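You operate a simulated robot arm through the tools that you are given. There is no shell and no other tool. Be economical: measure what you need, move in short steps, check, and stop when the job is done.

You are at the controls of a simulated robot arm. One attempt, no reset.

## Task
Move the blue core from the air shaft to the green mat.
Fine: tap shut and hose vented before the nozzle goes back in its cup; let the shaft down by the release button. Set down upright: blue core.
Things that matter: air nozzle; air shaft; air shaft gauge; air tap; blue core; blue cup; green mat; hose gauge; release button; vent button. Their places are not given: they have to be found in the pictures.

The check looks at the end state, three seconds after you hand in, the way a careful person would. Anything else that was tipped, shoved, dropped, spilled or broken makes it a failure.

## Robot
A 7-joint arm with a two-finger parallel gripper, fixed in place. Base frame: the origin is at the foot of the arm, x ahead of it, y to its left, z up; the work surface is at about z = 800. Units: mm, rad, N and s.
With the tool pointing down near the work surface it reaches from about 240 to 680 mm from the base axis. Its first joint turns from -1.152 to 1.152 rad. Payload 2.4 kg.
The tool frame sits at the grasp point between the pads (the TCP): z along the fingers, y along the line on which they close. The tips reach 30 mm beyond it. The gripper opens to 94 mm. The fingers are 28 mm wide and 10 mm thick; the gripper's body (50 by 96 mm) begins 55 mm behind the TCP.
Orientation is told as [roll, pitch, yaw] about the base's x, y, z axes, in that order, counted from this pose: with the fingers straight down and closing along the base's y, the tool's x points along the base's -x, its y along +y and its z along -z.

## Interface
- The arm moves only by the tool arm_command. Its argument "rows" is a list of rows, each a list of 7 numbers: the finger opening in mm, from 0 to 94, then the shift along the tool's x, y, z in mm, then the turn, a rotation vector about the tool's x, y, z in rad. In form: [[jaw, tx, ty, tz, rx, ry, rz], ...]. A call has 1 to 20 rows; each row shifts and turns the commanded pose from where the row before left it, along the tool's axes as they then stand. Each row takes 0.2 s and may step no farther than 50 mm and 0.15 rad from the row before; otherwise, or with a gripper value out of range, the whole call is refused. A pose out of reach is approached as far as the arm can. The call stops where the force on the tool passes 40 N (or 10 N more than at its start, if that is more) or the arm is blocked; 0.2 s more then pass. Each finger travels about 153 mm/s and halts on what it meets, pressing with about 30 N; the grip force reading is that of the motor and also rises with nothing between the fingers. The clock runs only during rows and for 0.2 s after the last one: add rows that do not move to give the fingers time. It gives the time, the measured TCP pose, the force on the tool (base axes), the opening and the grip force at its end, in the units of the frame above (readings bear some noise), with the torque about the TCP (base axes, N m) and any sound that the robot's microphone picked up.
- Cameras (640 x 400 px; columns grow to the right, rows downward): "scene" is fixed at [50.8, 484, 1453.3]; the picture's right is [-0.60, -0.80, 0.00], its down [-0.39, 0.29, -0.87] and it looks along [0.70, -0.53, -0.49] (base axes); focal length 329 px, centre (320, 200). "wrist" rides on the gripper at [76, 14, -102] in the tool frame; the picture's right is [-0.18, 0.98, 0.00], its down [-0.75, -0.14, -0.64] and it looks along [-0.63, -0.12, 0.77] (tool axes); focal length 243 px, centre (320, 200).
- capture(camera): a new picture of that camera. No time passes.
- locate(camera, pixels): for up to 12 pixels [column, row] of the newest picture of that camera ("zoom" is the newest enlarged one), the place [x, y, z] in the base frame of the surface seen there, good to about 2 mm. No time passes.
- close_up(camera, box): a new picture of the part [left, top, right, bottom] of that camera's present view, enlarged. No time passes.
- sign_off(): hands the job in; it is judged then, once.

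Keep the steps short. Do not move on a guess: measure, check each grasp and each placing, and mend mistakes. In all there are 80 turns and 34 pictures (those below and enlarged ones count). Leave the gripper open and the arm clear of the work at the hand-in unless told otherwise, and finish with a single line.

The tools are called after "Request:" as name(argument=value, ...) on one line, values as JSON. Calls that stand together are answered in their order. arm_command: Moves the arm, as the interface text tells. Its arguments: {"type":"object","properties":{"rows":{"type":"array","items":{"type":"array","items":{"type":"number"}}}},"required":["rows"]} The other tools are called the same way: capture (camera) takes a picture; locate (camera, pixels) gives the place of the surface under pixels of a picture; close_up (camera, box) takes an enlarged picture of a part of a camera's view; sign_off () hands the job in.

At the start:

```text
time_s: 0.0
tcp_pos: [326.3, 56.7, 1222.5]
ee_rot: [0.001, 0.0, -0.001]
force: [-0.2, -0.4, 0.6]
ft_torque: [0.01, 0.01, 0.0]
gripper_width: 93.9
gripper_force: 0.1
```

scene: 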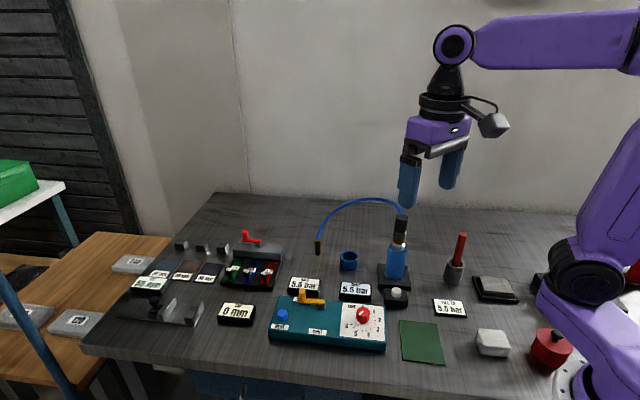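
wrist: 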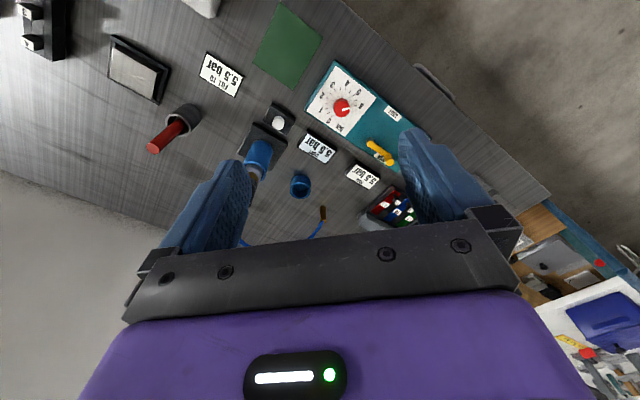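

I see a teal panel with a yellow tap and a red regulator, the shaft with the blue core at about (398,260), and the blue cup at about (348,260). I'll take enlarged views first.

Request:
close_up(camera="scene", box=[260, 190, 480, 370])

Request:
close_up(camera="scene", box=[330, 195, 430, 310])

Request:
close_up(camera="scene", box=[120, 220, 290, 340])

```text
2.22 times, centred on (370, 280) of scene
```

zoom: 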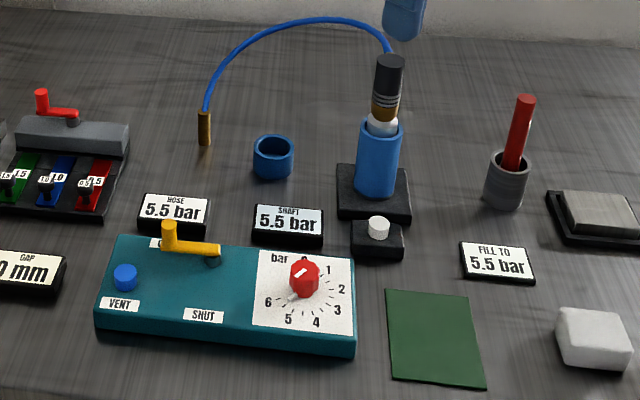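

```text
3.48 times, centred on (380, 252) of scene
```

zoom: 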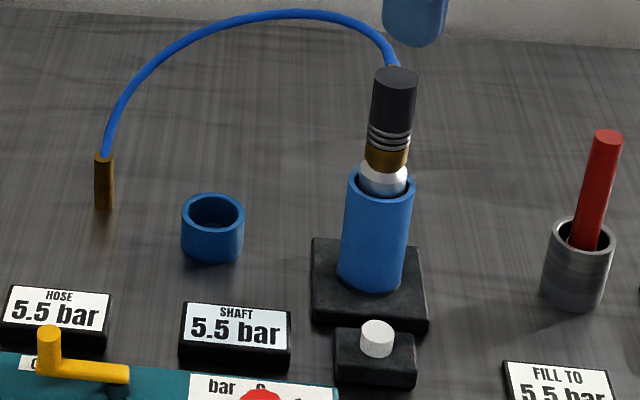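

```text
3.33 times, centred on (205, 280) of scene
```

zoom: 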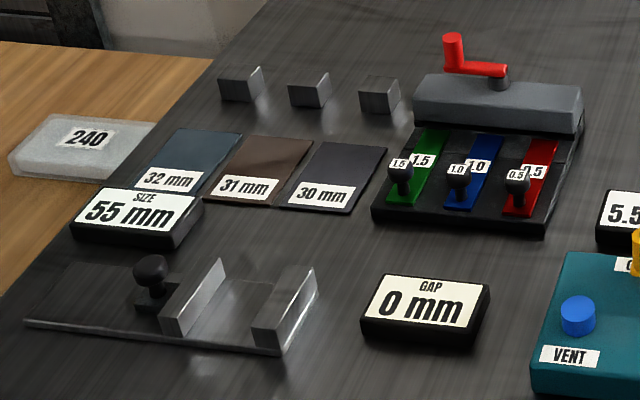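

Shaft and hose both read 5.5 bar. The tap handle stands over the open label and the nozzle sits on the shaft. Next I'll measure points in a new zoom.

Request:
close_up(camera="scene", box=[260, 270, 400, 360])

Request:
locate(camera="scene", pixels=[[302, 292], [320, 302], [333, 306], [317, 332], [283, 312], [283, 318], [396, 289], [397, 297], [348, 253], [349, 269], [318, 241], [318, 254]])

Request:
locate(camera="scene", pixels=[[402, 217], [402, 225], [401, 235], [399, 240], [397, 245], [397, 262], [395, 276], [400, 322], [438, 320], [445, 364], [404, 362], [422, 342]])

```text
4.44 times, centred on (330, 315) of scene
```

zoom: 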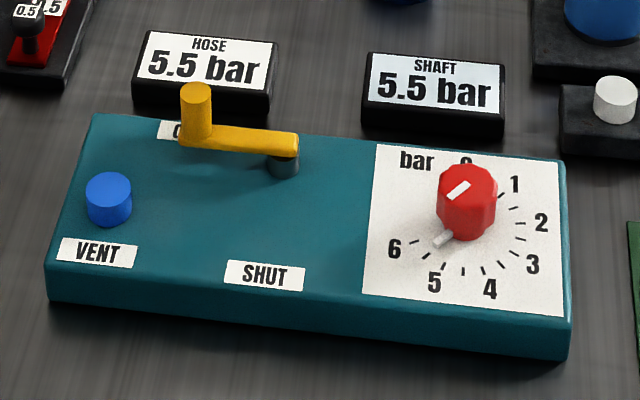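

```text
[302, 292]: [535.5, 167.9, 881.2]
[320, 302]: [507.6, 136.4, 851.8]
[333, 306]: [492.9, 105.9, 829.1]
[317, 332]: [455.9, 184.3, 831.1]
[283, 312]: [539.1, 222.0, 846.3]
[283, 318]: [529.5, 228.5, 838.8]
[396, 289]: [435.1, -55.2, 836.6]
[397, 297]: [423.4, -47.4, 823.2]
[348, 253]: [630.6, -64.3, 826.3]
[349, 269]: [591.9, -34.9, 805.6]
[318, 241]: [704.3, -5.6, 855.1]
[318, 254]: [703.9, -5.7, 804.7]
```

```text
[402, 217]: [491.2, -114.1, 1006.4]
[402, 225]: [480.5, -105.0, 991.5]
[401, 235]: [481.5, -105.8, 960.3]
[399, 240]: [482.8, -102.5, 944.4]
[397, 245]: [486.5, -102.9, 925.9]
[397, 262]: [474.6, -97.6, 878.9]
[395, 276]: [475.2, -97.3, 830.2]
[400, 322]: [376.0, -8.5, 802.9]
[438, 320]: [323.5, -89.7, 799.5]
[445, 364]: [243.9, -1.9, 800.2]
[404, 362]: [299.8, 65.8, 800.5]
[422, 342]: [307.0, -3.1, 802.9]
```

Now the tap's finer geometry, from the enlarged picture.

Request:
locate(camera="zoom", pixels=[[195, 90], [196, 115], [195, 140], [230, 132], [260, 138], [290, 138], [283, 168], [168, 130], [265, 275], [108, 183], [110, 212], [200, 200]])

Request:
capture(camera="wrist")

Request:
locate(camera="wrist", pixels=[[386, 160], [370, 144], [300, 186], [277, 122], [260, 150], [255, 28], [320, 40], [298, 88], [323, 212], [395, 112]])

```text
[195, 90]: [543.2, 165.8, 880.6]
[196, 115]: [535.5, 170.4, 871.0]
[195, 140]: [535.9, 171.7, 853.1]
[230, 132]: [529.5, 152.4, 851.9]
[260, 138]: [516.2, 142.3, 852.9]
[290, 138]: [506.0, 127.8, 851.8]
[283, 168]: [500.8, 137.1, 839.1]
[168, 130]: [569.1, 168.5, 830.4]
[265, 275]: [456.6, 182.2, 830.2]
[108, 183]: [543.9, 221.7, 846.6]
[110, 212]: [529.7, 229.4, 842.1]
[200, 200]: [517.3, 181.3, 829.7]
```

```text
27 pictures are left
```

wrist: 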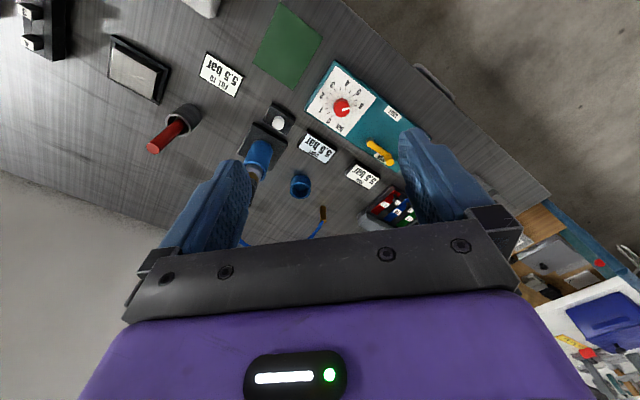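

```text
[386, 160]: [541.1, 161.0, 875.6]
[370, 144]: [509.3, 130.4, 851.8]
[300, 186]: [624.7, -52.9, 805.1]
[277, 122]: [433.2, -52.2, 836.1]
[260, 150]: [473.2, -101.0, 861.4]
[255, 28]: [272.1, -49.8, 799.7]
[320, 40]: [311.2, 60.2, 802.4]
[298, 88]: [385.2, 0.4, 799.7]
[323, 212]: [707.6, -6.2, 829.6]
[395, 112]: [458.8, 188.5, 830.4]
```

The tap pivots at about (502,130). Its peg is at about (541,167) with its top at z 881, and shut is about a quarter turn counter-clockwise towards (465,169). I'll move above the peg and turn the tool so the fingers close along x.

Request:
arm_command(rows=[[60, -21.5, 11, 29.2, 0, 0, 0], [60, -21.5, 11, 29.2, 0, 0, 0], [60, -21.5, 11, 29.2, 0, 0, 0], [60, -21.5, 11, 29.2, 0, 0, 0], [60, -21.5, 11, 29.2, 0, 0, 0], [60, -21.5, 11, 29.2, 0, 0, 0], [60, -21.5, 11, 29.2, 0, 0, 0], [60, -21.5, 11, 29.2, 0, 0, 0], [60, -21.5, 11, 29.2, 0, 0, 0], [60, 0, 0, 0, 0, 0, -0.14], [60, 0, 0, 0, 0, 0, -0.14], [60, 0, 0, 0, 0, 0, -0.14], [60, 0, 0, 0, 0, 0, -0.14], [60, 0, 0, 0, 0, 0, -0.14], [60, 0, 0, 0, 0, 0, -0.14], [60, 0, 0, 0, 0, 0, -0.14]])

Request:
capture(camera="wrist")

```text
time_s: 3.4
tcp_pos: [520.0, 155.9, 961.1]
ee_rot: [0.001, 0.001, 0.984]
force: [0.0, 0.5, -0.9]
ft_torque: [-0.03, 0.05, -0.03]
gripper_width: 59.9
gripper_force: 0.0
```

```text
26 pictures are left
```

wrist: 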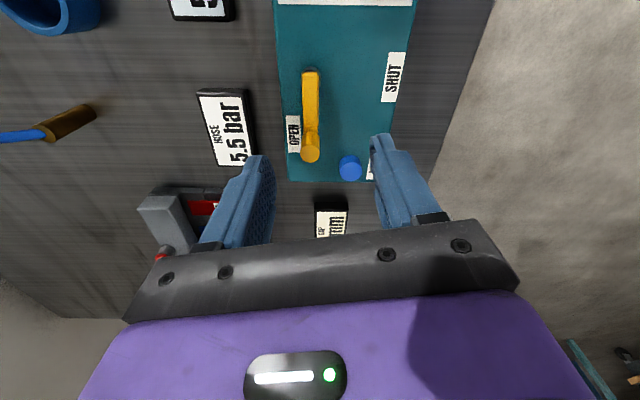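

The tap is clear from here, so I'll measure the peg, pivot and labels again.

Request:
locate(camera="wrist", pixels=[[311, 155], [312, 135], [310, 80], [310, 95], [294, 134], [393, 76], [350, 165], [228, 128], [160, 255], [165, 215], [48, 15]])

```text
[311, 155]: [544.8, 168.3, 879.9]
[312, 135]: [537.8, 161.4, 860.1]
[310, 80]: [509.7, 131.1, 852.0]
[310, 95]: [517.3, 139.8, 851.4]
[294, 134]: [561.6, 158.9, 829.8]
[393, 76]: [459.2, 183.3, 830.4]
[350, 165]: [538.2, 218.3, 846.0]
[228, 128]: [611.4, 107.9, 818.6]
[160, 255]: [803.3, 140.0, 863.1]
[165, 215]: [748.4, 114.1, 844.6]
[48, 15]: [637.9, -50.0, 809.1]
```

The peg centre is at (542,168). I'll move over it and lower so the tips straddle the peg at about z 855.

Request:
arm_command(rows=[[50, -22.2, -11.7, 0, 0, 0, 0], [50, 0, 0, 40, 0, 0, 0], [50, 0, 0, 20, 0, 0, 0], [50, 0, 0, 15, 0, 0, 0], [50, 0, 0, 0, 0, 0, 0]])

Request:
capture(camera="wrist")

```text
time_s: 4.6
tcp_pos: [541.8, 165.4, 886.3]
ee_rot: [0.0, 0.001, 0.978]
force: [0.0, -0.2, -0.3]
ft_torque: [0.02, 0.02, -0.02]
gripper_width: 50.0
gripper_force: 0.1
```

```text
25 pictures are left
```

wrist: 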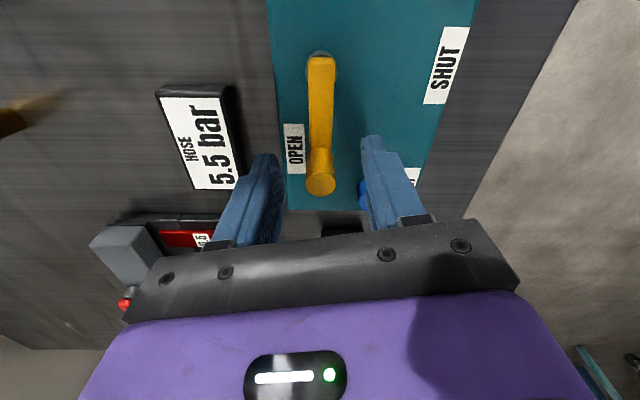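

The peg sits between the fingers, so I'll close on it.

Request:
arm_command(rows=[[25, 0, 0, 0, 0, 0, 0], [8, 0, 0, 0, 0, 0, 0], [8, 0, 0, 0, 0, 0, 0]])

```text
time_s: 5.4
tcp_pos: [543.3, 164.8, 885.3]
ee_rot: [0.0, 0.001, 0.98]
force: [-0.7, 0.3, -1.9]
ft_torque: [0.35, -0.24, -0.01]
gripper_width: 16.5
gripper_force: 44.9
```

Gripped at 16.5 mm. Now I'll swing the tap the first half of the quarter turn.

Request:
arm_command(rows=[[8, -0.87, 6.74, 0, 0, 0, -0.131], [8, -0.87, 6.74, 0, 0, 0, -0.131], [8, -0.87, 6.74, 0, 0, 0, -0.131], [8, -0.87, 6.74, 0, 0, 0, -0.131], [8, -0.87, 6.74, 0, 0, 0, -0.131], [8, -0.87, 6.74, 0, 0, 0, -0.131]])

```text
time_s: 6.8
tcp_pos: [505.9, 180.0, 885.1]
ee_rot: [0.001, 0.002, 1.767]
force: [7.1, -16.1, 1.3]
ft_torque: [-0.62, -0.25, 0.28]
gripper_width: 16.4
gripper_force: 45.3
```

That is on track, with a slight pull towards the pivot. I'll continue with the arc slightly tighter.

Request:
arm_command(rows=[[8, 0.3, 6.6, 0, 0, 0, -0.131], [8, -0.2, 6.6, 0, 0, 0, -0.131], [8, -0.6, 6.6, 0, 0, 0, -0.131], [8, -0.6, 6.6, 0, 0, 0, -0.131], [8, -0.6, 6.6, 0, 0, 0, -0.131]])

Request:
close_up(camera="scene", box=[260, 250, 420, 360])

```text
time_s: 8.0
tcp_pos: [478.5, 167.1, 885.3]
ee_rot: [-0.003, 0.003, 2.42]
force: [21.6, -19.0, 5.7]
ft_torque: [-0.51, 0.34, 0.13]
gripper_width: 16.1
gripper_force: 45.1
```

```text
3.64 times, centred on (340, 305) of scene
```

zoom: 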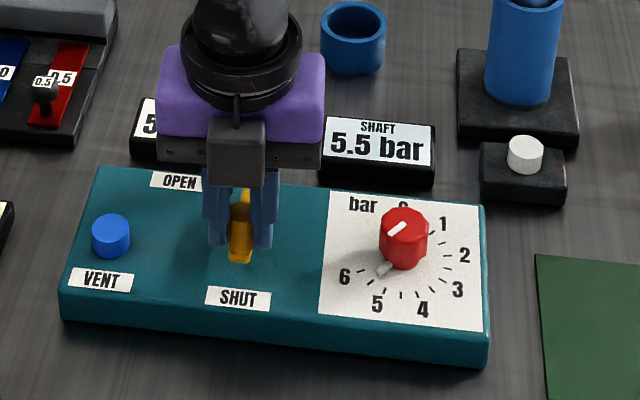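

The lever points towards SHUT. I'll ease the radial load and push a little further to the stop.

Request:
arm_command(rows=[[8, 2.5, 5, 0, 0, 0, -0.1], [8, 1, 4, 0, 0, 0, -0.05]])

Request:
capture(camera="wrist")

```text
time_s: 8.6
tcp_pos: [474.8, 166.3, 885.7]
ee_rot: [-0.011, 0.004, 2.579]
force: [26.9, 18.7, -11.0]
ft_torque: [0.12, 0.99, -0.24]
gripper_width: 16.4
gripper_force: 45.1
```

```text
23 pictures are left
```

wrist: 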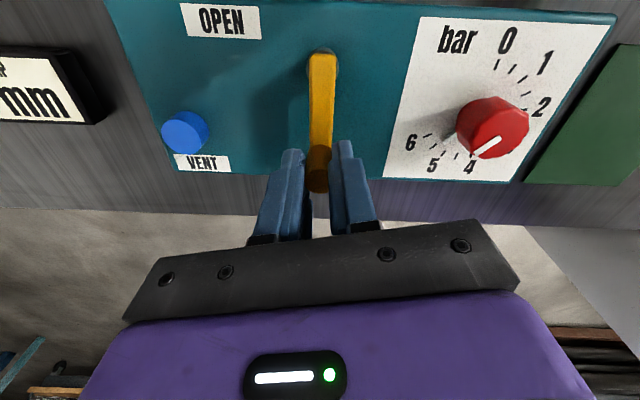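

The stop is reached, with force opposing the push. I'll open, lift and turn the tool back.

Request:
arm_command(rows=[[40, 0, 0, 0, 0, 0, 0], [40, 0, 0, 0, 0, 0, 0], [40, 0, 0, -40, 0, 0, 0], [40, 0, 0, -20, 0, 0, 0], [20, 0, 0, 0, 0, 0, 0.14], [0, 0, 0, 0, 0, 0, 0.14], [0, 0, 0, 0, 0, 0, 0.14], [0, 0, 0, 0, 0, 0, 0.14], [0, 0, 0, 0, 0, 0, 0.14], [0, 0, 0, 0, 0, 0, 0.14], [0, 0, 0, 0, 0, 0, 0.14], [0, 0, 0, 0, 0, 0, 0.14], [0, 0, 0, 0, 0, 0, 0.14], [0, 0, 0, 0, 0, 0, 0.14], [0, 0, 0, 0, 0, 0, 0.14], [0, 0, 0, 0, 0, 0, 0.14]])

Request:
close_up(camera="scene", box=[260, 250, 420, 360])

```text
time_s: 12.0
tcp_pos: [472.7, 160.1, 944.7]
ee_rot: [-0.002, 0.0, 0.889]
force: [-0.1, 0.1, 0.2]
ft_torque: [0.02, 0.01, -0.04]
gripper_width: 0.0
gripper_force: 30.3
```

```text
3.64 times, centred on (340, 305) of scene
```

zoom: 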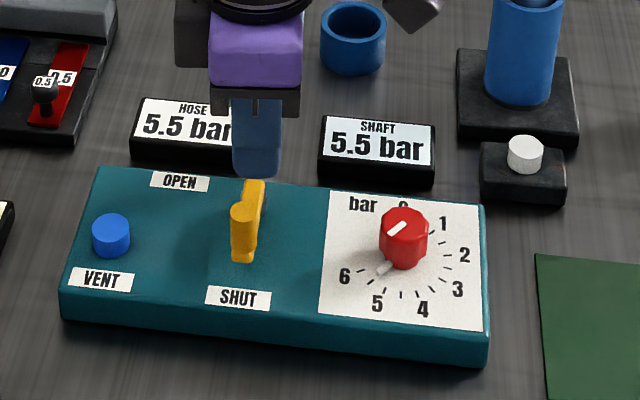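

The tap is shut. Next I'll move over the vent button at (539,220) with the fingers closed and come down just above it.

Request:
arm_command(rows=[[0, -44.1, -6.7, 0, 0, 0, 0], [0, -44.1, -6.7, 0, 0, 0, 0], [0, 0, 0, 40, 0, 0, 0], [0, 0, 0, 22, 0, 0, 0], [0, 0, 0, 0, 0, 0, 0]])

Request:
capture(camera="wrist")

```text
time_s: 13.2
tcp_pos: [537.5, 219.5, 882.0]
ee_rot: [0.002, 0.001, 0.892]
force: [-0.5, 0.7, -0.6]
ft_torque: [-0.01, 0.04, 0.03]
gripper_width: 0.0
gripper_force: 30.0
```

```text
21 pictures are left
```

wrist: 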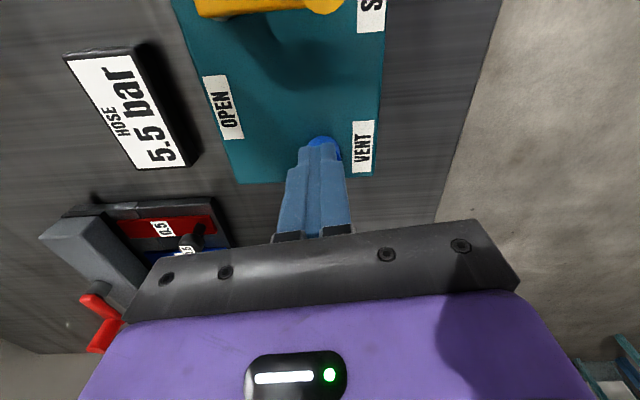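

The tips are over the button. I'll press down in small steps.

Request:
arm_command(rows=[[0, 0, 0, 4, 0, 0, 0], [0, 0, 0, 2, 0, 0, 0], [0, 0, 0, 2, 0, 0, 0], [0, 0, 0, 1.5, 0, 0, 0], [0, 0, 0, 0, 0, 0, 0], [0, 0, 0, 0, 0, 0, 0]])

Request:
close_up(camera="scene", box=[260, 250, 420, 360])

```text
time_s: 14.6
tcp_pos: [538.4, 220.4, 873.4]
ee_rot: [-0.001, 0.0, 0.892]
force: [0.9, -0.7, 0.7]
ft_torque: [-0.01, -0.01, -0.02]
gripper_width: 0.0
gripper_force: 29.9
```

```text
3.64 times, centred on (340, 305) of scene
```

zoom: 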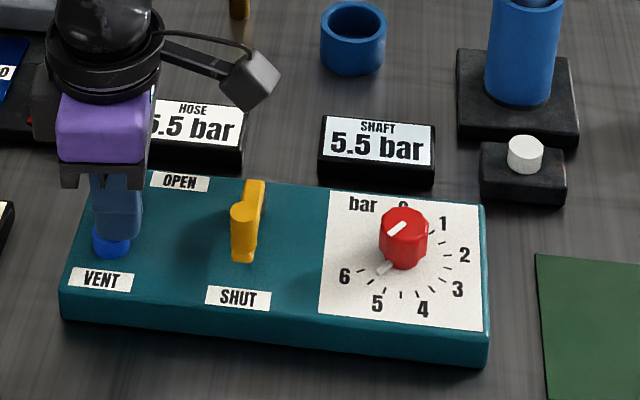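

There is no contact force yet, so I'll go further.

Request:
arm_command(rows=[[0, 0, 0, 1.5, 0, 0, 0], [0, 0, 0, 1.5, 0, 0, 0], [0, 0, 0, 1.5, 0, 0, 0], [0, 0, 0, 1, 0, 0, 0], [0, 0, 0, 0, 0, 0, 0], [0, 0, 0, 0, 0, 0, 0]])

Request:
close_up(camera="scene", box=[260, 250, 420, 360])

```text
time_s: 16.0
tcp_pos: [539.3, 220.4, 868.1]
ee_rot: [0.001, -0.003, 0.891]
force: [-3.5, 2.2, 12.2]
ft_torque: [0.14, 0.05, 0.02]
gripper_width: 0.2
gripper_force: 29.5
heard: click
```

```text
3.64 times, centred on (340, 305) of scene
```

zoom: 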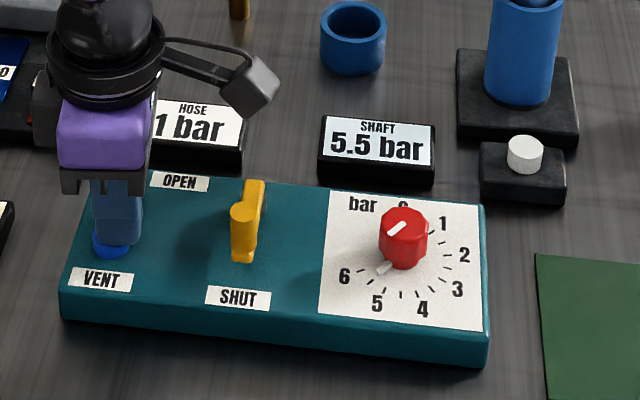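

It clicked and the hose pressure is falling. I'll hold 2 s, then lift.

Request:
arm_command(rows=[[0, 0, 0, 0, 0, 0, 0], [0, 0, 0, 0, 0, 0, 0], [0, 0, 0, 0, 0, 0, 0], [0, 0, 0, 0, 0, 0, 0], [0, 0, 0, 0, 0, 0, 0], [0, 0, 0, 0, 0, 0, 0], [0, 0, 0, 0, 0, 0, 0], [0, 0, 0, 0, 0, 0, 0], [0, 0, 0, 0, 0, 0, 0], [0, 0, 0, 0, 0, 0, 0], [0, 0, 0, -30, 0, 0, 0], [0, 0, 0, -40, 0, 0, 0], [0, 0, 0, -40, 0, 0, 0], [0, 0, 0, -40, 0, 0, 0], [0, 0, 0, -40, 0, 0, 0]])

Request:
capture(camera="wrist")

Request:
close_up(camera="scene", box=[280, 200, 440, 310])

```text
time_s: 19.2
tcp_pos: [539.7, 223.6, 1060.2]
ee_rot: [-0.001, 0.003, 0.893]
force: [-0.1, -0.1, -0.2]
ft_torque: [-0.02, -0.01, 0.01]
gripper_width: 0.0
gripper_force: 30.3
```

```text
18 pictures are left
```

wrist: 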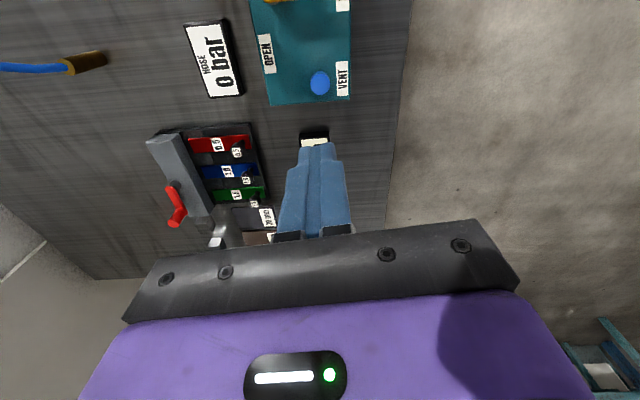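

```text
3.64 times, centred on (360, 255) of scene
```

zoom: 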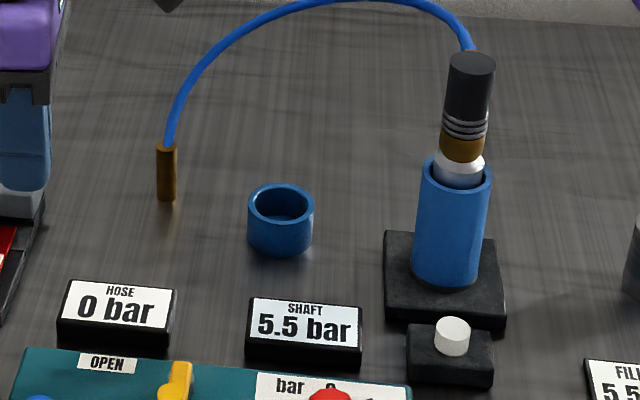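

The hose reads 0 bar. Now I'll measure the nozzle, the core and the cup.

Request:
locate(camera="zoom", pixels=[[472, 62], [468, 45], [468, 90], [450, 88], [490, 92], [463, 127], [461, 150], [457, 172], [455, 215], [447, 275], [281, 190], [275, 235]])

Request:
locate(camera="zoom", pixels=[[252, 215], [311, 215], [275, 253], [282, 215], [422, 170], [490, 175], [449, 322], [450, 345], [410, 50], [330, 3]])

```text
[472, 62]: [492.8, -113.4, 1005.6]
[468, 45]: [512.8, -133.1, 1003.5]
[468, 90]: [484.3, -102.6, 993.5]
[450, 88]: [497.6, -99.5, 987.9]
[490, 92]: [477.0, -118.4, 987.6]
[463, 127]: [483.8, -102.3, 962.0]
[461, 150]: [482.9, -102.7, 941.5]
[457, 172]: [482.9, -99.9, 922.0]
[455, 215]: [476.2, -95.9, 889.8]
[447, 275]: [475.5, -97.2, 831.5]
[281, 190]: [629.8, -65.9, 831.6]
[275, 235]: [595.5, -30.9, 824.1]
```

```text
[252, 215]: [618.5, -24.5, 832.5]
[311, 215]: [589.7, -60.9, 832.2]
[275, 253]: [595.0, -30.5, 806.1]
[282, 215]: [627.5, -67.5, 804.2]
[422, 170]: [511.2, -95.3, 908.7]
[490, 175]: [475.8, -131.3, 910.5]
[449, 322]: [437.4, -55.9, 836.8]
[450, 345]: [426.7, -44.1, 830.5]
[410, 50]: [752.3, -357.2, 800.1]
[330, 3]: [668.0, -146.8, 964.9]
```

The nozzle axis is about (491,-112), its black body is at z 960–1006, and the hose leaves on the far side. The cup centre is about (604,-43), rim z 832. I'll go up and across to view the nozzle and hose from the wrist.

Request:
arm_command(rows=[[90, 0, 0, -12, 0, 0, 0.149], [90, 0, 0, -12, 0, 0, 0.149], [90, 0, 0, -12, 0, 0, 0.149], [90, 0, 0, -12, 0, 0, 0.149], [90, 0, 0, -12, 0, 0, 0.149], [90, 0, 0, -12, 0, 0, 0.148], [90, 15, -42, 0, 0, 0, 0], [90, 15, -42, 0, 0, 0, 0], [90, 15, -42, 0, 0, 0, 0], [90, 15, -42, 0, 0, 0, 0], [90, 15, -42, 0, 0, 0, 0], [90, 15, -42, 0, 0, 0, 0], [90, 15, -42, 0, 0, 0, 0], [90, 15, -42, 0, 0, 0, 0], [90, 0, 0, 0, 0, 0, 0]])

Request:
capture(camera="wrist")

```text
time_s: 22.4
tcp_pos: [417.3, -115.7, 1130.6]
ee_rot: [0.0, -0.001, -0.002]
force: [0.2, -0.4, -0.1]
ft_torque: [0.01, -0.02, 0.03]
gripper_width: 90.0
gripper_force: 0.0
```

```text
16 pictures are left
```

wrist: 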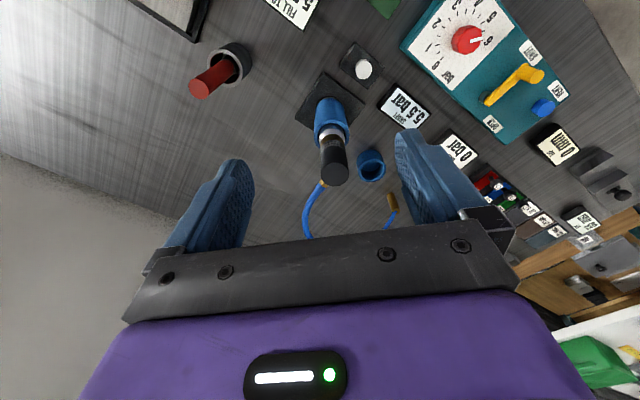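

Request:
close_up(camera="wrist", box=[280, 80, 410, 240])

Request:
locate(camera="wrist", pixels=[[333, 170], [323, 160], [345, 157], [321, 185], [306, 205], [308, 230], [370, 165], [361, 69], [334, 140], [391, 203]])

```text
2.50 times, centred on (345, 160) of wrist
```

zoom: 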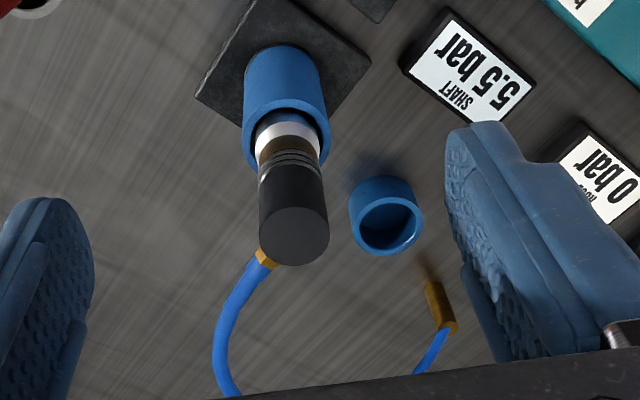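

```text
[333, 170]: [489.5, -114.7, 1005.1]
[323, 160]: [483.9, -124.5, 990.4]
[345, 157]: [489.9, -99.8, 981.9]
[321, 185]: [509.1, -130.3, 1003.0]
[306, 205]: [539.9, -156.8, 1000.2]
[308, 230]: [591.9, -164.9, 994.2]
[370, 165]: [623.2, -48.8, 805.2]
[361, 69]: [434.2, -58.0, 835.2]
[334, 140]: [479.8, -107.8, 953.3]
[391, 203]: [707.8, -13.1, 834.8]
```

The hose leaves towards (+x,-y), so I'll grip at yaw −0.785. I'll refine the cup rim and nozzle heights from this enlarged view.

Request:
locate(camera="zoom", pixels=[[353, 222], [419, 220], [390, 253], [385, 198], [388, 225], [388, 242], [293, 235], [265, 225], [325, 228], [290, 262], [283, 145], [287, 125]])

```text
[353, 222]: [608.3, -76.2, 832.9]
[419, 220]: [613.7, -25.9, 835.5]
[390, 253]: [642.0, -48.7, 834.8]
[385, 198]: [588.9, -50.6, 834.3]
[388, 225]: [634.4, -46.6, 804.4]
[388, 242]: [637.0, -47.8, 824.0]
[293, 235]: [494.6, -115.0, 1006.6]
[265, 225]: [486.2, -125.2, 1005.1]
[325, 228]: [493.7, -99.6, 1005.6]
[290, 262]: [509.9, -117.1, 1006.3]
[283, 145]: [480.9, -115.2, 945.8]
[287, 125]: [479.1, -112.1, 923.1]
```

The nozzle centre is (494.5,-113) and the cup centre is (613.5,-49.5) with its floor at z 804. I'll align over the nozzle and turn to yaw −0.785.

Request:
arm_command(rows=[[80, -38.6, 1.4, 0, 0, 0, 0.131], [80, 0, 0, 0, 0, 0, 0.131], [80, 0, 0, 0, 0, 0, 0.131], [80, 0, 0, 0, 0, 0, 0.131], [80, 0, 0, 0, 0, 0, 0.131], [80, 0, 0, 0, 0, 0, 0.131], [80, 0, 0, 0, 0, 0, 0]])

```text
time_s: 24.0
tcp_pos: [456.9, -114.4, 1132.3]
ee_rot: [-0.001, 0.0, -0.792]
force: [-0.1, -0.5, -0.1]
ft_torque: [-0.03, 0.0, 0.02]
gripper_width: 79.9
gripper_force: 0.0
```

Now centre over it and come down to z 1040, where the tips are just above the nozzle top.

Request:
arm_command(rows=[[80, -25.5, 27.7, 0, 0, 0, 0], [80, 0, 0, 45, 0, 0, 0], [80, 0, 0, 45, 0, 0, 0], [80, 0, 0, 0, 0, 0, 0]])

Request:
capture(camera="wrist")

```text
time_s: 25.0
tcp_pos: [495.0, -114.1, 1040.8]
ee_rot: [0.0, -0.001, -0.787]
force: [0.1, -0.1, 0.2]
ft_torque: [0.0, 0.03, 0.01]
gripper_width: 79.8
gripper_force: 0.1
```

```text
14 pictures are left
```

wrist: 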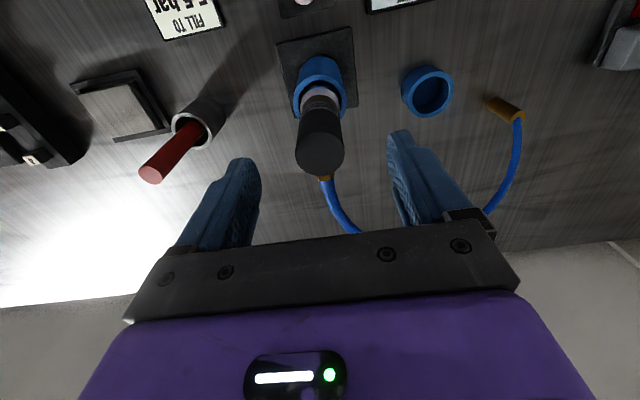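

The nozzle is between the fingers and the hose runs clear of them. I'll lower to z 998 and close.

Request:
arm_command(rows=[[80, 0, 0, 25, 0, 0, 0], [80, 0, 0, 17, 0, 0, 0], [50, 0, 0, 0, 0, 0, 0], [25, 0, 0, 0, 0, 0, 0], [15, 0, 0, 0, 0, 0, 0], [15, 0, 0, 0, 0, 0, 0]])

```text
time_s: 26.4
tcp_pos: [493.2, -112.9, 998.3]
ee_rot: [0.0, -0.002, -0.787]
force: [1.1, 1.2, -1.2]
ft_torque: [0.05, -0.06, 0.0]
gripper_width: 31.5
gripper_force: 30.1
```

Gripped at 31.5 mm. I'll pull straight up in small steps.

Request:
arm_command(rows=[[15, 0, 0, -5, 0, 0, 0], [15, 0, 0, -5, 0, 0, 0], [15, 0, 0, -10, 0, 0, 0], [15, 0, 0, -20, 0, 0, 0], [15, 0, 0, -20, 0, 0, 0]])

Request:
close_up(camera="scene", box=[300, 140, 460, 310])

```text
time_s: 27.6
tcp_pos: [493.2, -111.7, 1058.3]
ee_rot: [0.0, -0.001, -0.79]
force: [0.5, 0.0, -1.5]
ft_torque: [-0.01, -0.05, -0.01]
gripper_width: 31.2
gripper_force: 30.0
```

```text
2.35 times, centred on (380, 225) of scene
```

zoom: 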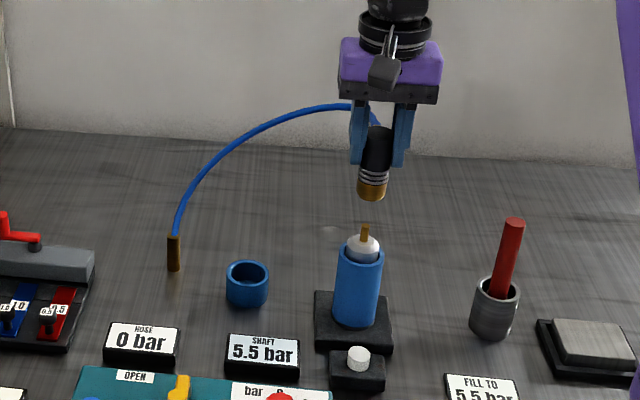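

The nozzle is off and the shaft still reads 5.5 bar. I'll measure the nozzle's bottom and the cup.

Request:
locate(camera="zoom", pixels=[[370, 196], [372, 185], [375, 160], [365, 228], [363, 250], [247, 266], [247, 283]])

```text
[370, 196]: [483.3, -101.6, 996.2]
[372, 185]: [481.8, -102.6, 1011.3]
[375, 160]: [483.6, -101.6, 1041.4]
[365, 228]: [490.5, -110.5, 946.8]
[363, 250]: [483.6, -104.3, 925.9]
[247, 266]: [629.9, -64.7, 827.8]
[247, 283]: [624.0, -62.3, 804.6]
```

The nozzle bottom is about 64 mm below the TCP. I'll carry it over the cup and descend to just above the rim.

Request:
arm_command(rows=[[15, -10.1, 32.3, 0, 0, 0, 0], [15, -10.1, 32.3, 0, 0, 0, 0], [15, -10.1, 32.3, 0, 0, 0, 0], [15, -10.1, 32.3, 0, 0, 0, 0], [15, 0, 0, 35, 0, 0, 0], [15, 0, 0, 35, 0, 0, 0], [15, 0, 0, 35, 0, 0, 0], [15, 0, 0, 35, 0, 0, 0], [15, 0, 0, 10, 0, 0, 0], [15, 0, 0, 0, 0, 0, 0]])

Request:
close_up(camera="scene", box=[290, 190, 420, 300])

Request:
capture(camera="wrist")

```text
time_s: 29.8
tcp_pos: [614.0, -48.8, 910.1]
ee_rot: [-0.001, -0.001, -0.789]
force: [0.1, -0.3, -2.4]
ft_torque: [0.03, 0.0, 0.03]
gripper_width: 31.0
gripper_force: 30.3
```

```text
3.64 times, centred on (355, 245) of scene
```

zoom: 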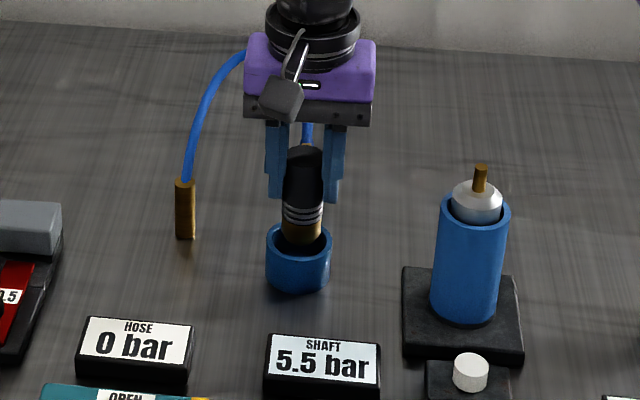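

```text
11 pictures are left
```

wrist: 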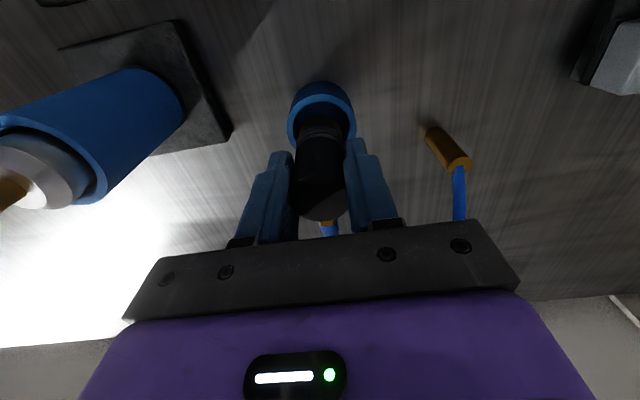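

The nozzle is centred over the cup. I'll lower it gently to the floor.

Request:
arm_command(rows=[[15, 0, 0, 15, 0, 0, 0], [15, 0, 0, 15, 0, 0, 0], [15, 0, 0, 6, 0, 0, 0], [15, 0, 0, 2, 0, 0, 0], [15, 0, 0, 2, 0, 0, 0], [15, 0, 0, 0, 0, 0, 0]])

```text
time_s: 30.8
tcp_pos: [616.0, -49.8, 875.4]
ee_rot: [-0.002, -0.001, -0.786]
force: [-5.3, 1.4, 8.3]
ft_torque: [0.01, 0.26, -0.04]
gripper_width: 31.6
gripper_force: 30.0
stopped in row 4: the force on the tool passed its limit at 43 N (the readings are from after the stop); the commanded pose is now the measured one
```

It hit something at z 875. I'll check in the picture whether it is seated or on the rim.

Request:
close_up(camera="scene", box=[310, 210, 400, 290])

Request:
locate(camera="zoom", pixels=[[250, 200], [265, 250], [275, 290], [225, 300], [325, 300], [330, 200], [200, 200]])

```text
5.00 times, centred on (355, 250) of scene
```

zoom: 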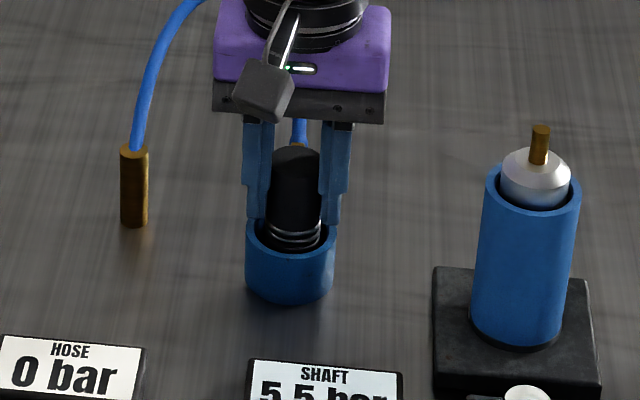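

```text
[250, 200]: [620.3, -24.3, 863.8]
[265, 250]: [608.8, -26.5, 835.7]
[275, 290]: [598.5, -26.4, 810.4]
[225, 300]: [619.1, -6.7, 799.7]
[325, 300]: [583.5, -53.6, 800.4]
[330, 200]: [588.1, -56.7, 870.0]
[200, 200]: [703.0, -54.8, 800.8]
```

The nozzle is well inside the cup, with the rings at rim level. I'll recentre by 2 mm and try a bit lower.

Request:
arm_command(rows=[[15, 1.5, -1.5, 0, 0, 0, 0], [15, 0, 0, 1.5, 0, 0, 0], [15, 0, 0, 1.5, 0, 0, 0], [15, 0, 0, 0, 0, 0, 0]])

```text
time_s: 31.6
tcp_pos: [614.5, -50.9, 875.9]
ee_rot: [0.002, -0.004, -0.787]
force: [-6.1, 0.7, 8.3]
ft_torque: [-0.07, 0.33, -0.04]
gripper_width: 31.2
gripper_force: 29.6
stopped in row 4: the force on the tool passed its limit at 42 N (the readings are from after the stop); the commanded pose is now the measured one
```

The resistance comes at the same height and the tips are 10 mm above the rim, so the nozzle stands on the cup floor. I'll release and rise.

Request:
arm_command(rows=[[34, 0, 0, 0, 0, 0, 0], [45, 0, 0, 0, 0, 0, 0], [60, 0, 0, 0, 0, 0, 0], [60, 0, 0, 0, 0, 0, 0], [60, 0, 0, -20, 0, 0, 0], [60, 0, 0, -40, 0, 0, 0], [60, 0, 0, -40, 0, 0, 0], [60, 0, 0, -45, 0, 0, 0], [60, 0, 0, -45, 0, 0, 0]])

Request:
close_up(camera="scene", box=[290, 190, 450, 310])

```text
time_s: 33.6
tcp_pos: [612.5, -50.7, 1066.7]
ee_rot: [0.004, -0.003, -0.789]
force: [-1.0, 0.0, -0.2]
ft_torque: [-0.01, 0.02, -0.02]
gripper_width: 60.0
gripper_force: 0.0
```

```text
3.33 times, centred on (370, 250) of scene
```

zoom: 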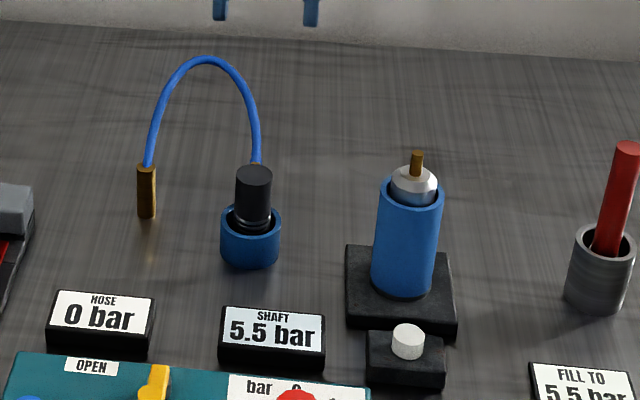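

The nozzle stands upright in the cup. Next is the release button at (434.5,-56), z 836. I'll go over it with closed fingers and descend.

Request:
arm_command(rows=[[0, 30.4, -32.5, 0, 0, 0, 0], [0, 30.4, -32.5, 0, 0, 0, 0], [0, 30.4, -32.5, 0, 0, 0, 0], [0, 30.4, -32.5, 0, 0, 0, 0], [0, 0, 0, 37, 0, 0, 0], [0, 0, 0, 37, 0, 0, 0], [0, 0, 0, 37, 0, 0, 0], [0, 0, 0, 37, 0, 0, 0], [0, 0, 0, 35, 0, 0, 0], [0, 0, 0, 0, 0, 0, 0]])

Request:
close_up(camera="scene", box=[310, 210, 450, 320])

```text
time_s: 35.8
tcp_pos: [437.3, -55.5, 881.4]
ee_rot: [0.003, -0.005, -0.788]
force: [0.1, 0.9, 0.0]
ft_torque: [0.01, -0.04, 0.05]
gripper_width: 0.1
gripper_force: 29.9
```

```text
3.64 times, centred on (380, 265) of scene
```

zoom: 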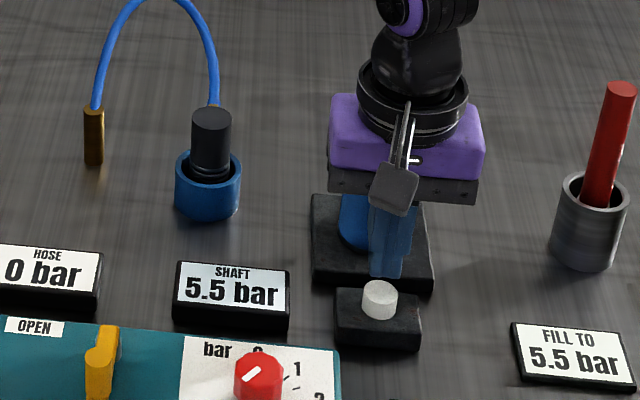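

The tips are above the button, slightly behind it. I'll nudge −3 mm in x and press down gently.

Request:
arm_command(rows=[[0, 2.5, -2.5, 8, 0, 0, 0], [0, 0, 0, 6, 0, 0, 0], [0, 0, 0, 2, 0, 0, 0], [0, 0, 0, 2, 0, 0, 0], [0, 0, 0, 1.5, 0, 0, 0], [0, 0, 0, 1.5, 0, 0, 0], [0, 0, 0, 1, 0, 0, 0], [0, 0, 0, 0, 0, 0, 0], [0, 0, 0, 0, 0, 0, 0]])

```text
time_s: 37.8
tcp_pos: [434.0, -56.6, 860.1]
ee_rot: [0.005, -0.005, -0.788]
force: [2.5, 1.9, 11.9]
ft_torque: [0.12, 0.03, -0.03]
gripper_width: 0.1
gripper_force: 29.9
heard: click
```

It clicked. I'll hold 3 s, then read the shaft gauge.

Request:
arm_command(rows=[[0, 0, 0, 0, 0, 0, 0], [0, 0, 0, 0, 0, 0, 0], [0, 0, 0, 0, 0, 0, 0], [0, 0, 0, 0, 0, 0, 0], [0, 0, 0, 0, 0, 0, 0], [0, 0, 0, 0, 0, 0, 0], [0, 0, 0, 0, 0, 0, 0], [0, 0, 0, 0, 0, 0, 0], [0, 0, 0, 0, 0, 0, 0], [0, 0, 0, 0, 0, 0, 0], [0, 0, 0, 0, 0, 0, 0], [0, 0, 0, 0, 0, 0, 0], [0, 0, 0, 0, 0, 0, 0], [0, 0, 0, 0, 0, 0, 0], [0, 0, 0, 0, 0, 0, 0]])

Request:
close_up(camera="scene", box=[310, 210, 450, 320])

```text
time_s: 41.0
tcp_pos: [433.4, -56.1, 859.1]
ee_rot: [0.005, -0.006, -0.787]
force: [5.2, 1.5, 14.1]
ft_torque: [0.08, -0.08, -0.03]
gripper_width: 0.0
gripper_force: 30.0
```

```text
3.64 times, centred on (380, 265) of scene
```

zoom: 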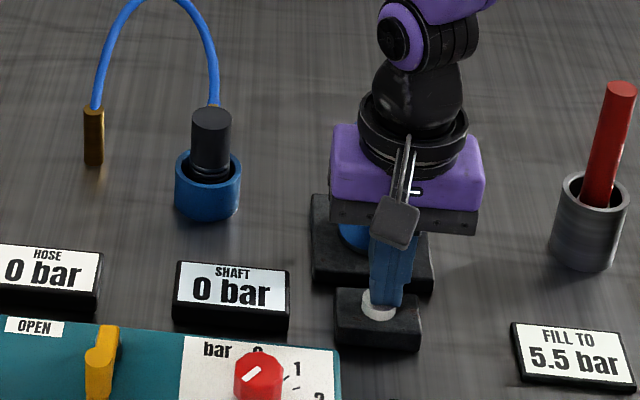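

The shaft reads 0 bar. I'll lift, open and go above the core.

Request:
arm_command(rows=[[0, 0, 0, -30, 0, 0, 0], [0, 0, 0, -45, 0, 0, 0], [0, 0, 0, -45, 0, 0, 0], [40, 0, 0, -40, 0, 0, 0], [80, 0, 0, -30, 0, 0, 0], [80, -41.4, 1.3, 0, 0, 0, 0], [80, -41.4, 1.3, 0, 0, 0, 0], [80, 0, 0, 35, 0, 0, 0], [80, 0, 0, 0, 0, 0, 0]])

Request:
capture(camera="wrist")

Request:
locate(camera="wrist", pixels=[[322, 60], [322, 140], [300, 110], [345, 110]])

```text
time_s: 43.0
tcp_pos: [492.4, -112.5, 1014.5]
ee_rot: [0.005, -0.004, -0.788]
force: [-0.1, 0.8, -0.3]
ft_torque: [0.0, -0.01, 0.01]
gripper_width: 79.8
gripper_force: 0.1
```

```text
6 pictures are left
```

wrist: 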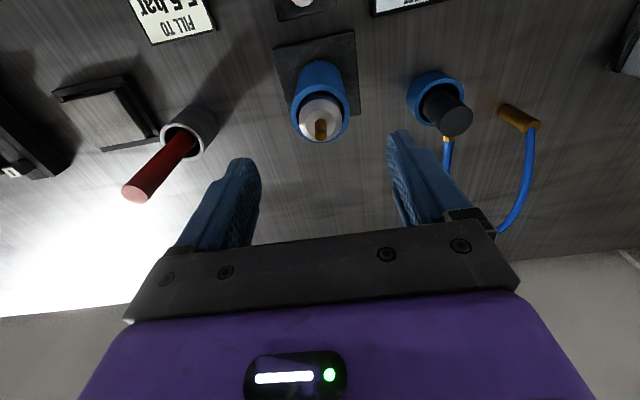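

```text
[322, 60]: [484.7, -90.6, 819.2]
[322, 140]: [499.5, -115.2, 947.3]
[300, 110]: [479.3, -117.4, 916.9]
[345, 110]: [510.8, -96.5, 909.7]
```

I'll measure the core's rim here for centring.

Request:
locate(camera="wrist", pixels=[[293, 112], [347, 112], [318, 141], [318, 87], [320, 122], [320, 136], [318, 80], [325, 66], [306, 134], [336, 134], [325, 240]])

```text
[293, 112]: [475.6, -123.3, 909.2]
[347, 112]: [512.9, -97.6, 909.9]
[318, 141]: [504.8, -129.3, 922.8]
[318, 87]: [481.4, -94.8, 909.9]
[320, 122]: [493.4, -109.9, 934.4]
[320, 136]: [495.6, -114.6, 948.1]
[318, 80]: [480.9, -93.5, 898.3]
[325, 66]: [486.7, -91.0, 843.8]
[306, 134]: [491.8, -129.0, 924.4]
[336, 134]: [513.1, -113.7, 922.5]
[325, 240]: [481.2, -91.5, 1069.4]
```

The core axis is (495,-112.5) with its rim at z 910 and the stem top at z 948. I'll lower to TCP z 903, keeping the palm above the stem, and close.

Request:
arm_command(rows=[[80, -1.8, 1.8, 40, 0, 0, 0], [80, 0, 0, 40, 0, 0, 0], [80, 0, 0, 20, 0, 0, 0], [80, 0, 0, 10.5, 0, 0, 0], [60, 0, 0, 0, 0, 0, 0], [40, 0, 0, 0, 0, 0, 0], [30, 0, 0, 0, 0, 0, 0], [30, 0, 0, 0, 0, 0, 0]])

```text
time_s: 44.8
tcp_pos: [496.4, -114.1, 904.0]
ee_rot: [0.004, -0.006, -0.787]
force: [-0.4, 0.0, 0.0]
ft_torque: [0.01, 0.0, 0.0]
gripper_width: 49.6
gripper_force: 29.8
```

Gripped at 49.6 mm. I'll pull straight up slowly and watch the force.

Request:
arm_command(rows=[[30, 0, 0, -3, 0, 0, 0], [30, 0, 0, -5, 0, 0, 0], [30, 0, 0, -10, 0, 0, 0], [30, 0, 0, -20, 0, 0, 0], [30, 0, 0, 0, 0, 0, 0]])

```text
time_s: 46.0
tcp_pos: [496.4, -113.6, 940.5]
ee_rot: [0.003, -0.004, -0.787]
force: [1.3, -0.2, -0.4]
ft_torque: [-0.03, -0.04, 0.0]
gripper_width: 49.5
gripper_force: 30.1
```

It slides freely. I'll keep lifting until clear of the shaft, then look.

Request:
arm_command(rows=[[30, 0, 0, -25, 0, 0, 0], [30, 0, 0, -25, 0, 0, 0], [30, 0, 0, -30, 0, 0, 0], [30, 0, 0, -30, 0, 0, 0], [30, 0, 0, -20, 0, 0, 0], [30, 0, 0, 0, 0, 0, 0]])

Request:
capture(camera="scene")

```text
time_s: 47.4
tcp_pos: [496.6, -112.0, 1071.6]
ee_rot: [0.002, -0.007, -0.788]
force: [-0.8, -0.4, -0.5]
ft_torque: [-0.04, 0.0, 0.0]
gripper_width: 49.7
gripper_force: 30.2
```

```text
5 pictures are left
```

scene: 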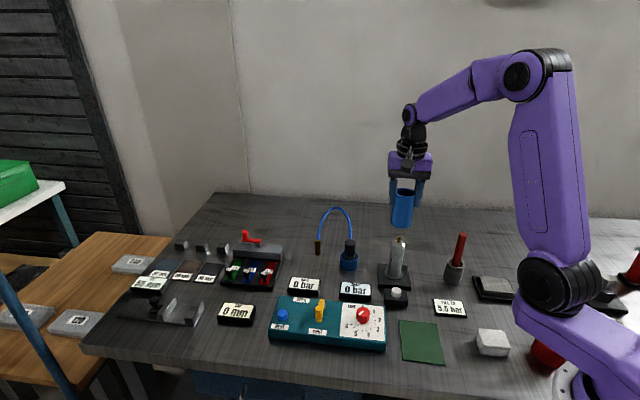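

The core is clear of the shaft. I'll measure its bottom and the mat.

Request:
locate(camera="scene", pixels=[[400, 226], [401, 222], [402, 195], [400, 321], [439, 321], [445, 364], [404, 362], [422, 342]])

```text
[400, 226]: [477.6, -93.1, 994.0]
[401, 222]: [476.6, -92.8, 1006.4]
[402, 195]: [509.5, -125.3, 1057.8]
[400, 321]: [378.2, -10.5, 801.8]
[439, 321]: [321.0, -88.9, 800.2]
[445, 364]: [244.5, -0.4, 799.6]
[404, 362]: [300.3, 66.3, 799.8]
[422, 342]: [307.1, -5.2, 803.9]
```

The mat centre is about (311,-8). The core bottom is about 82 mm below the TCP, so it should touch down near TCP z 886. I'll carry it over and lower to about 20 mm above.

Request:
arm_command(rows=[[30, 40.9, -11.7, 0, 0, 0, 0], [30, 40.9, -11.7, 0, 0, 0, 0], [30, 40.9, -11.7, 0, 0, 0, 0], [30, 40.9, -11.7, 0, 0, 0, 0], [30, 40.9, -11.7, 0, 0, 0, 0], [30, 0, 0, 40, 0, 0, 0], [30, 0, 0, 40, 0, 0, 0], [30, 0, 0, 40, 0, 0, 0], [30, 0, 0, 40, 0, 0, 0], [30, 0, 0, 5, 0, 0, 0], [30, 0, 0, 0, 0, 0, 0]])

Request:
close_up(camera="scene", box=[340, 230, 520, 380])

```text
time_s: 49.8
tcp_pos: [310.0, -8.6, 906.1]
ee_rot: [0.003, -0.005, -0.789]
force: [0.5, 1.5, -0.4]
ft_torque: [0.02, 0.04, 0.0]
gripper_width: 49.4
gripper_force: 29.7
```

```text
2.67 times, centred on (430, 305) of scene
```

zoom: 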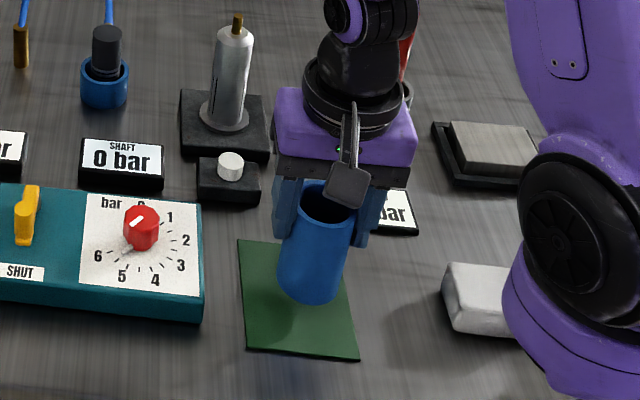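

The core is over the mat's middle. I'll lower it in small steps until it touches.

Request:
arm_command(rows=[[30, 0, 0, 8, 0, 0, 0], [30, 0, 0, 5, 0, 0, 0], [30, 0, 0, 2, 0, 0, 0], [30, 0, 0, 1.5, 0, 0, 0], [30, 0, 0, 0, 0, 0, 0]])

```text
time_s: 51.0
tcp_pos: [310.3, -9.0, 889.0]
ee_rot: [0.001, -0.007, -0.788]
force: [-0.3, 0.0, -0.1]
ft_torque: [0.01, 0.0, -0.01]
gripper_width: 49.5
gripper_force: 29.8
```

Request:
arm_command(rows=[[30, 0, 0, 1, 0, 0, 0], [30, 0, 0, 1, 0, 0, 0], [30, 0, 0, 1, 0, 0, 0], [30, 0, 0, 0, 0, 0, 0]])

```text
time_s: 52.0
tcp_pos: [310.8, -8.9, 886.5]
ee_rot: [0.003, -0.005, -0.789]
force: [-0.9, 0.2, -1.2]
ft_torque: [0.0, -0.03, 0.0]
gripper_width: 49.4
gripper_force: 30.0
```

No touch yet, so I'll go on by 0.7 mm steps.

Request:
arm_command(rows=[[30, 0, 0, 0.7, 0, 0, 0], [30, 0, 0, 0.7, 0, 0, 0], [30, 0, 0, 0.7, 0, 0, 0], [30, 0, 0, 0, 0, 0, 0]])

```text
time_s: 53.0
tcp_pos: [309.5, -8.8, 884.4]
ee_rot: [0.004, -0.005, -0.787]
force: [-0.9, 9.3, 28.3]
ft_torque: [0.23, -0.01, -0.02]
gripper_width: 49.4
gripper_force: 30.2
```

Contact, with 28 N upward. I'll back off 0.5 mm, open gently and rise clear.

Request:
arm_command(rows=[[30, 0, 0, -0.6, 0, 0, 0], [54, 0, 0, 0, 0, 0, 0], [65, 0, 0, 0, 0, 0, 0], [80, 0, 0, 0, 0, 0, 0], [80, 0, 0, -20, 0, 0, 0], [80, 0, 0, -40, 0, 0, 0], [80, 0, 0, -40, 0, 0, 0], [80, 0, 0, -45, 0, 0, 0], [80, 0, 0, -45, 0, 0, 0], [80, 0, 0, -45, 0, 0, 0], [80, 0, 0, 0, 0, 0, 0]])

Request:
capture(camera="scene")

Request:
close_up(camera="scene", box=[260, 200, 480, 370])

```text
time_s: 55.4
tcp_pos: [308.3, -8.4, 1119.9]
ee_rot: [0.005, -0.006, -0.79]
force: [-0.1, -0.2, -0.9]
ft_torque: [-0.01, -0.03, -0.02]
gripper_width: 80.0
gripper_force: 0.1
```

```text
3 pictures are left
```

scene: 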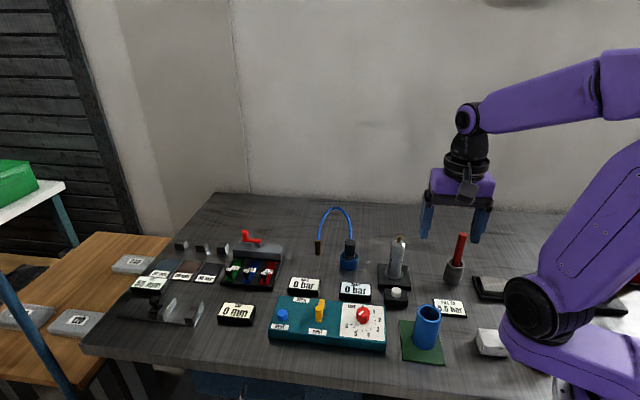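

```text
2.35 times, centred on (370, 285) of scene
```

zoom: 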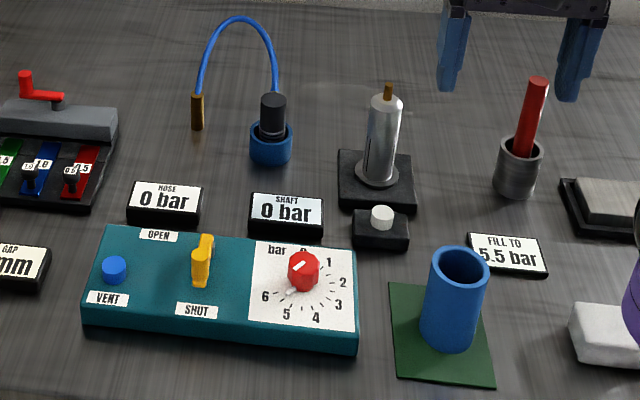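

The core stands upright on the mat, both gauges read 0 bar, the tap is shut and the nozzle is in its cup. The gripper is open and clear, so I'm handing in.

Request:
sign_off()

```text
The job is handed in.
```

The blue core stands upright on the green mat, with the tap shut, the hose vented, the nozzle in its cup, and the shaft let down by the release button.
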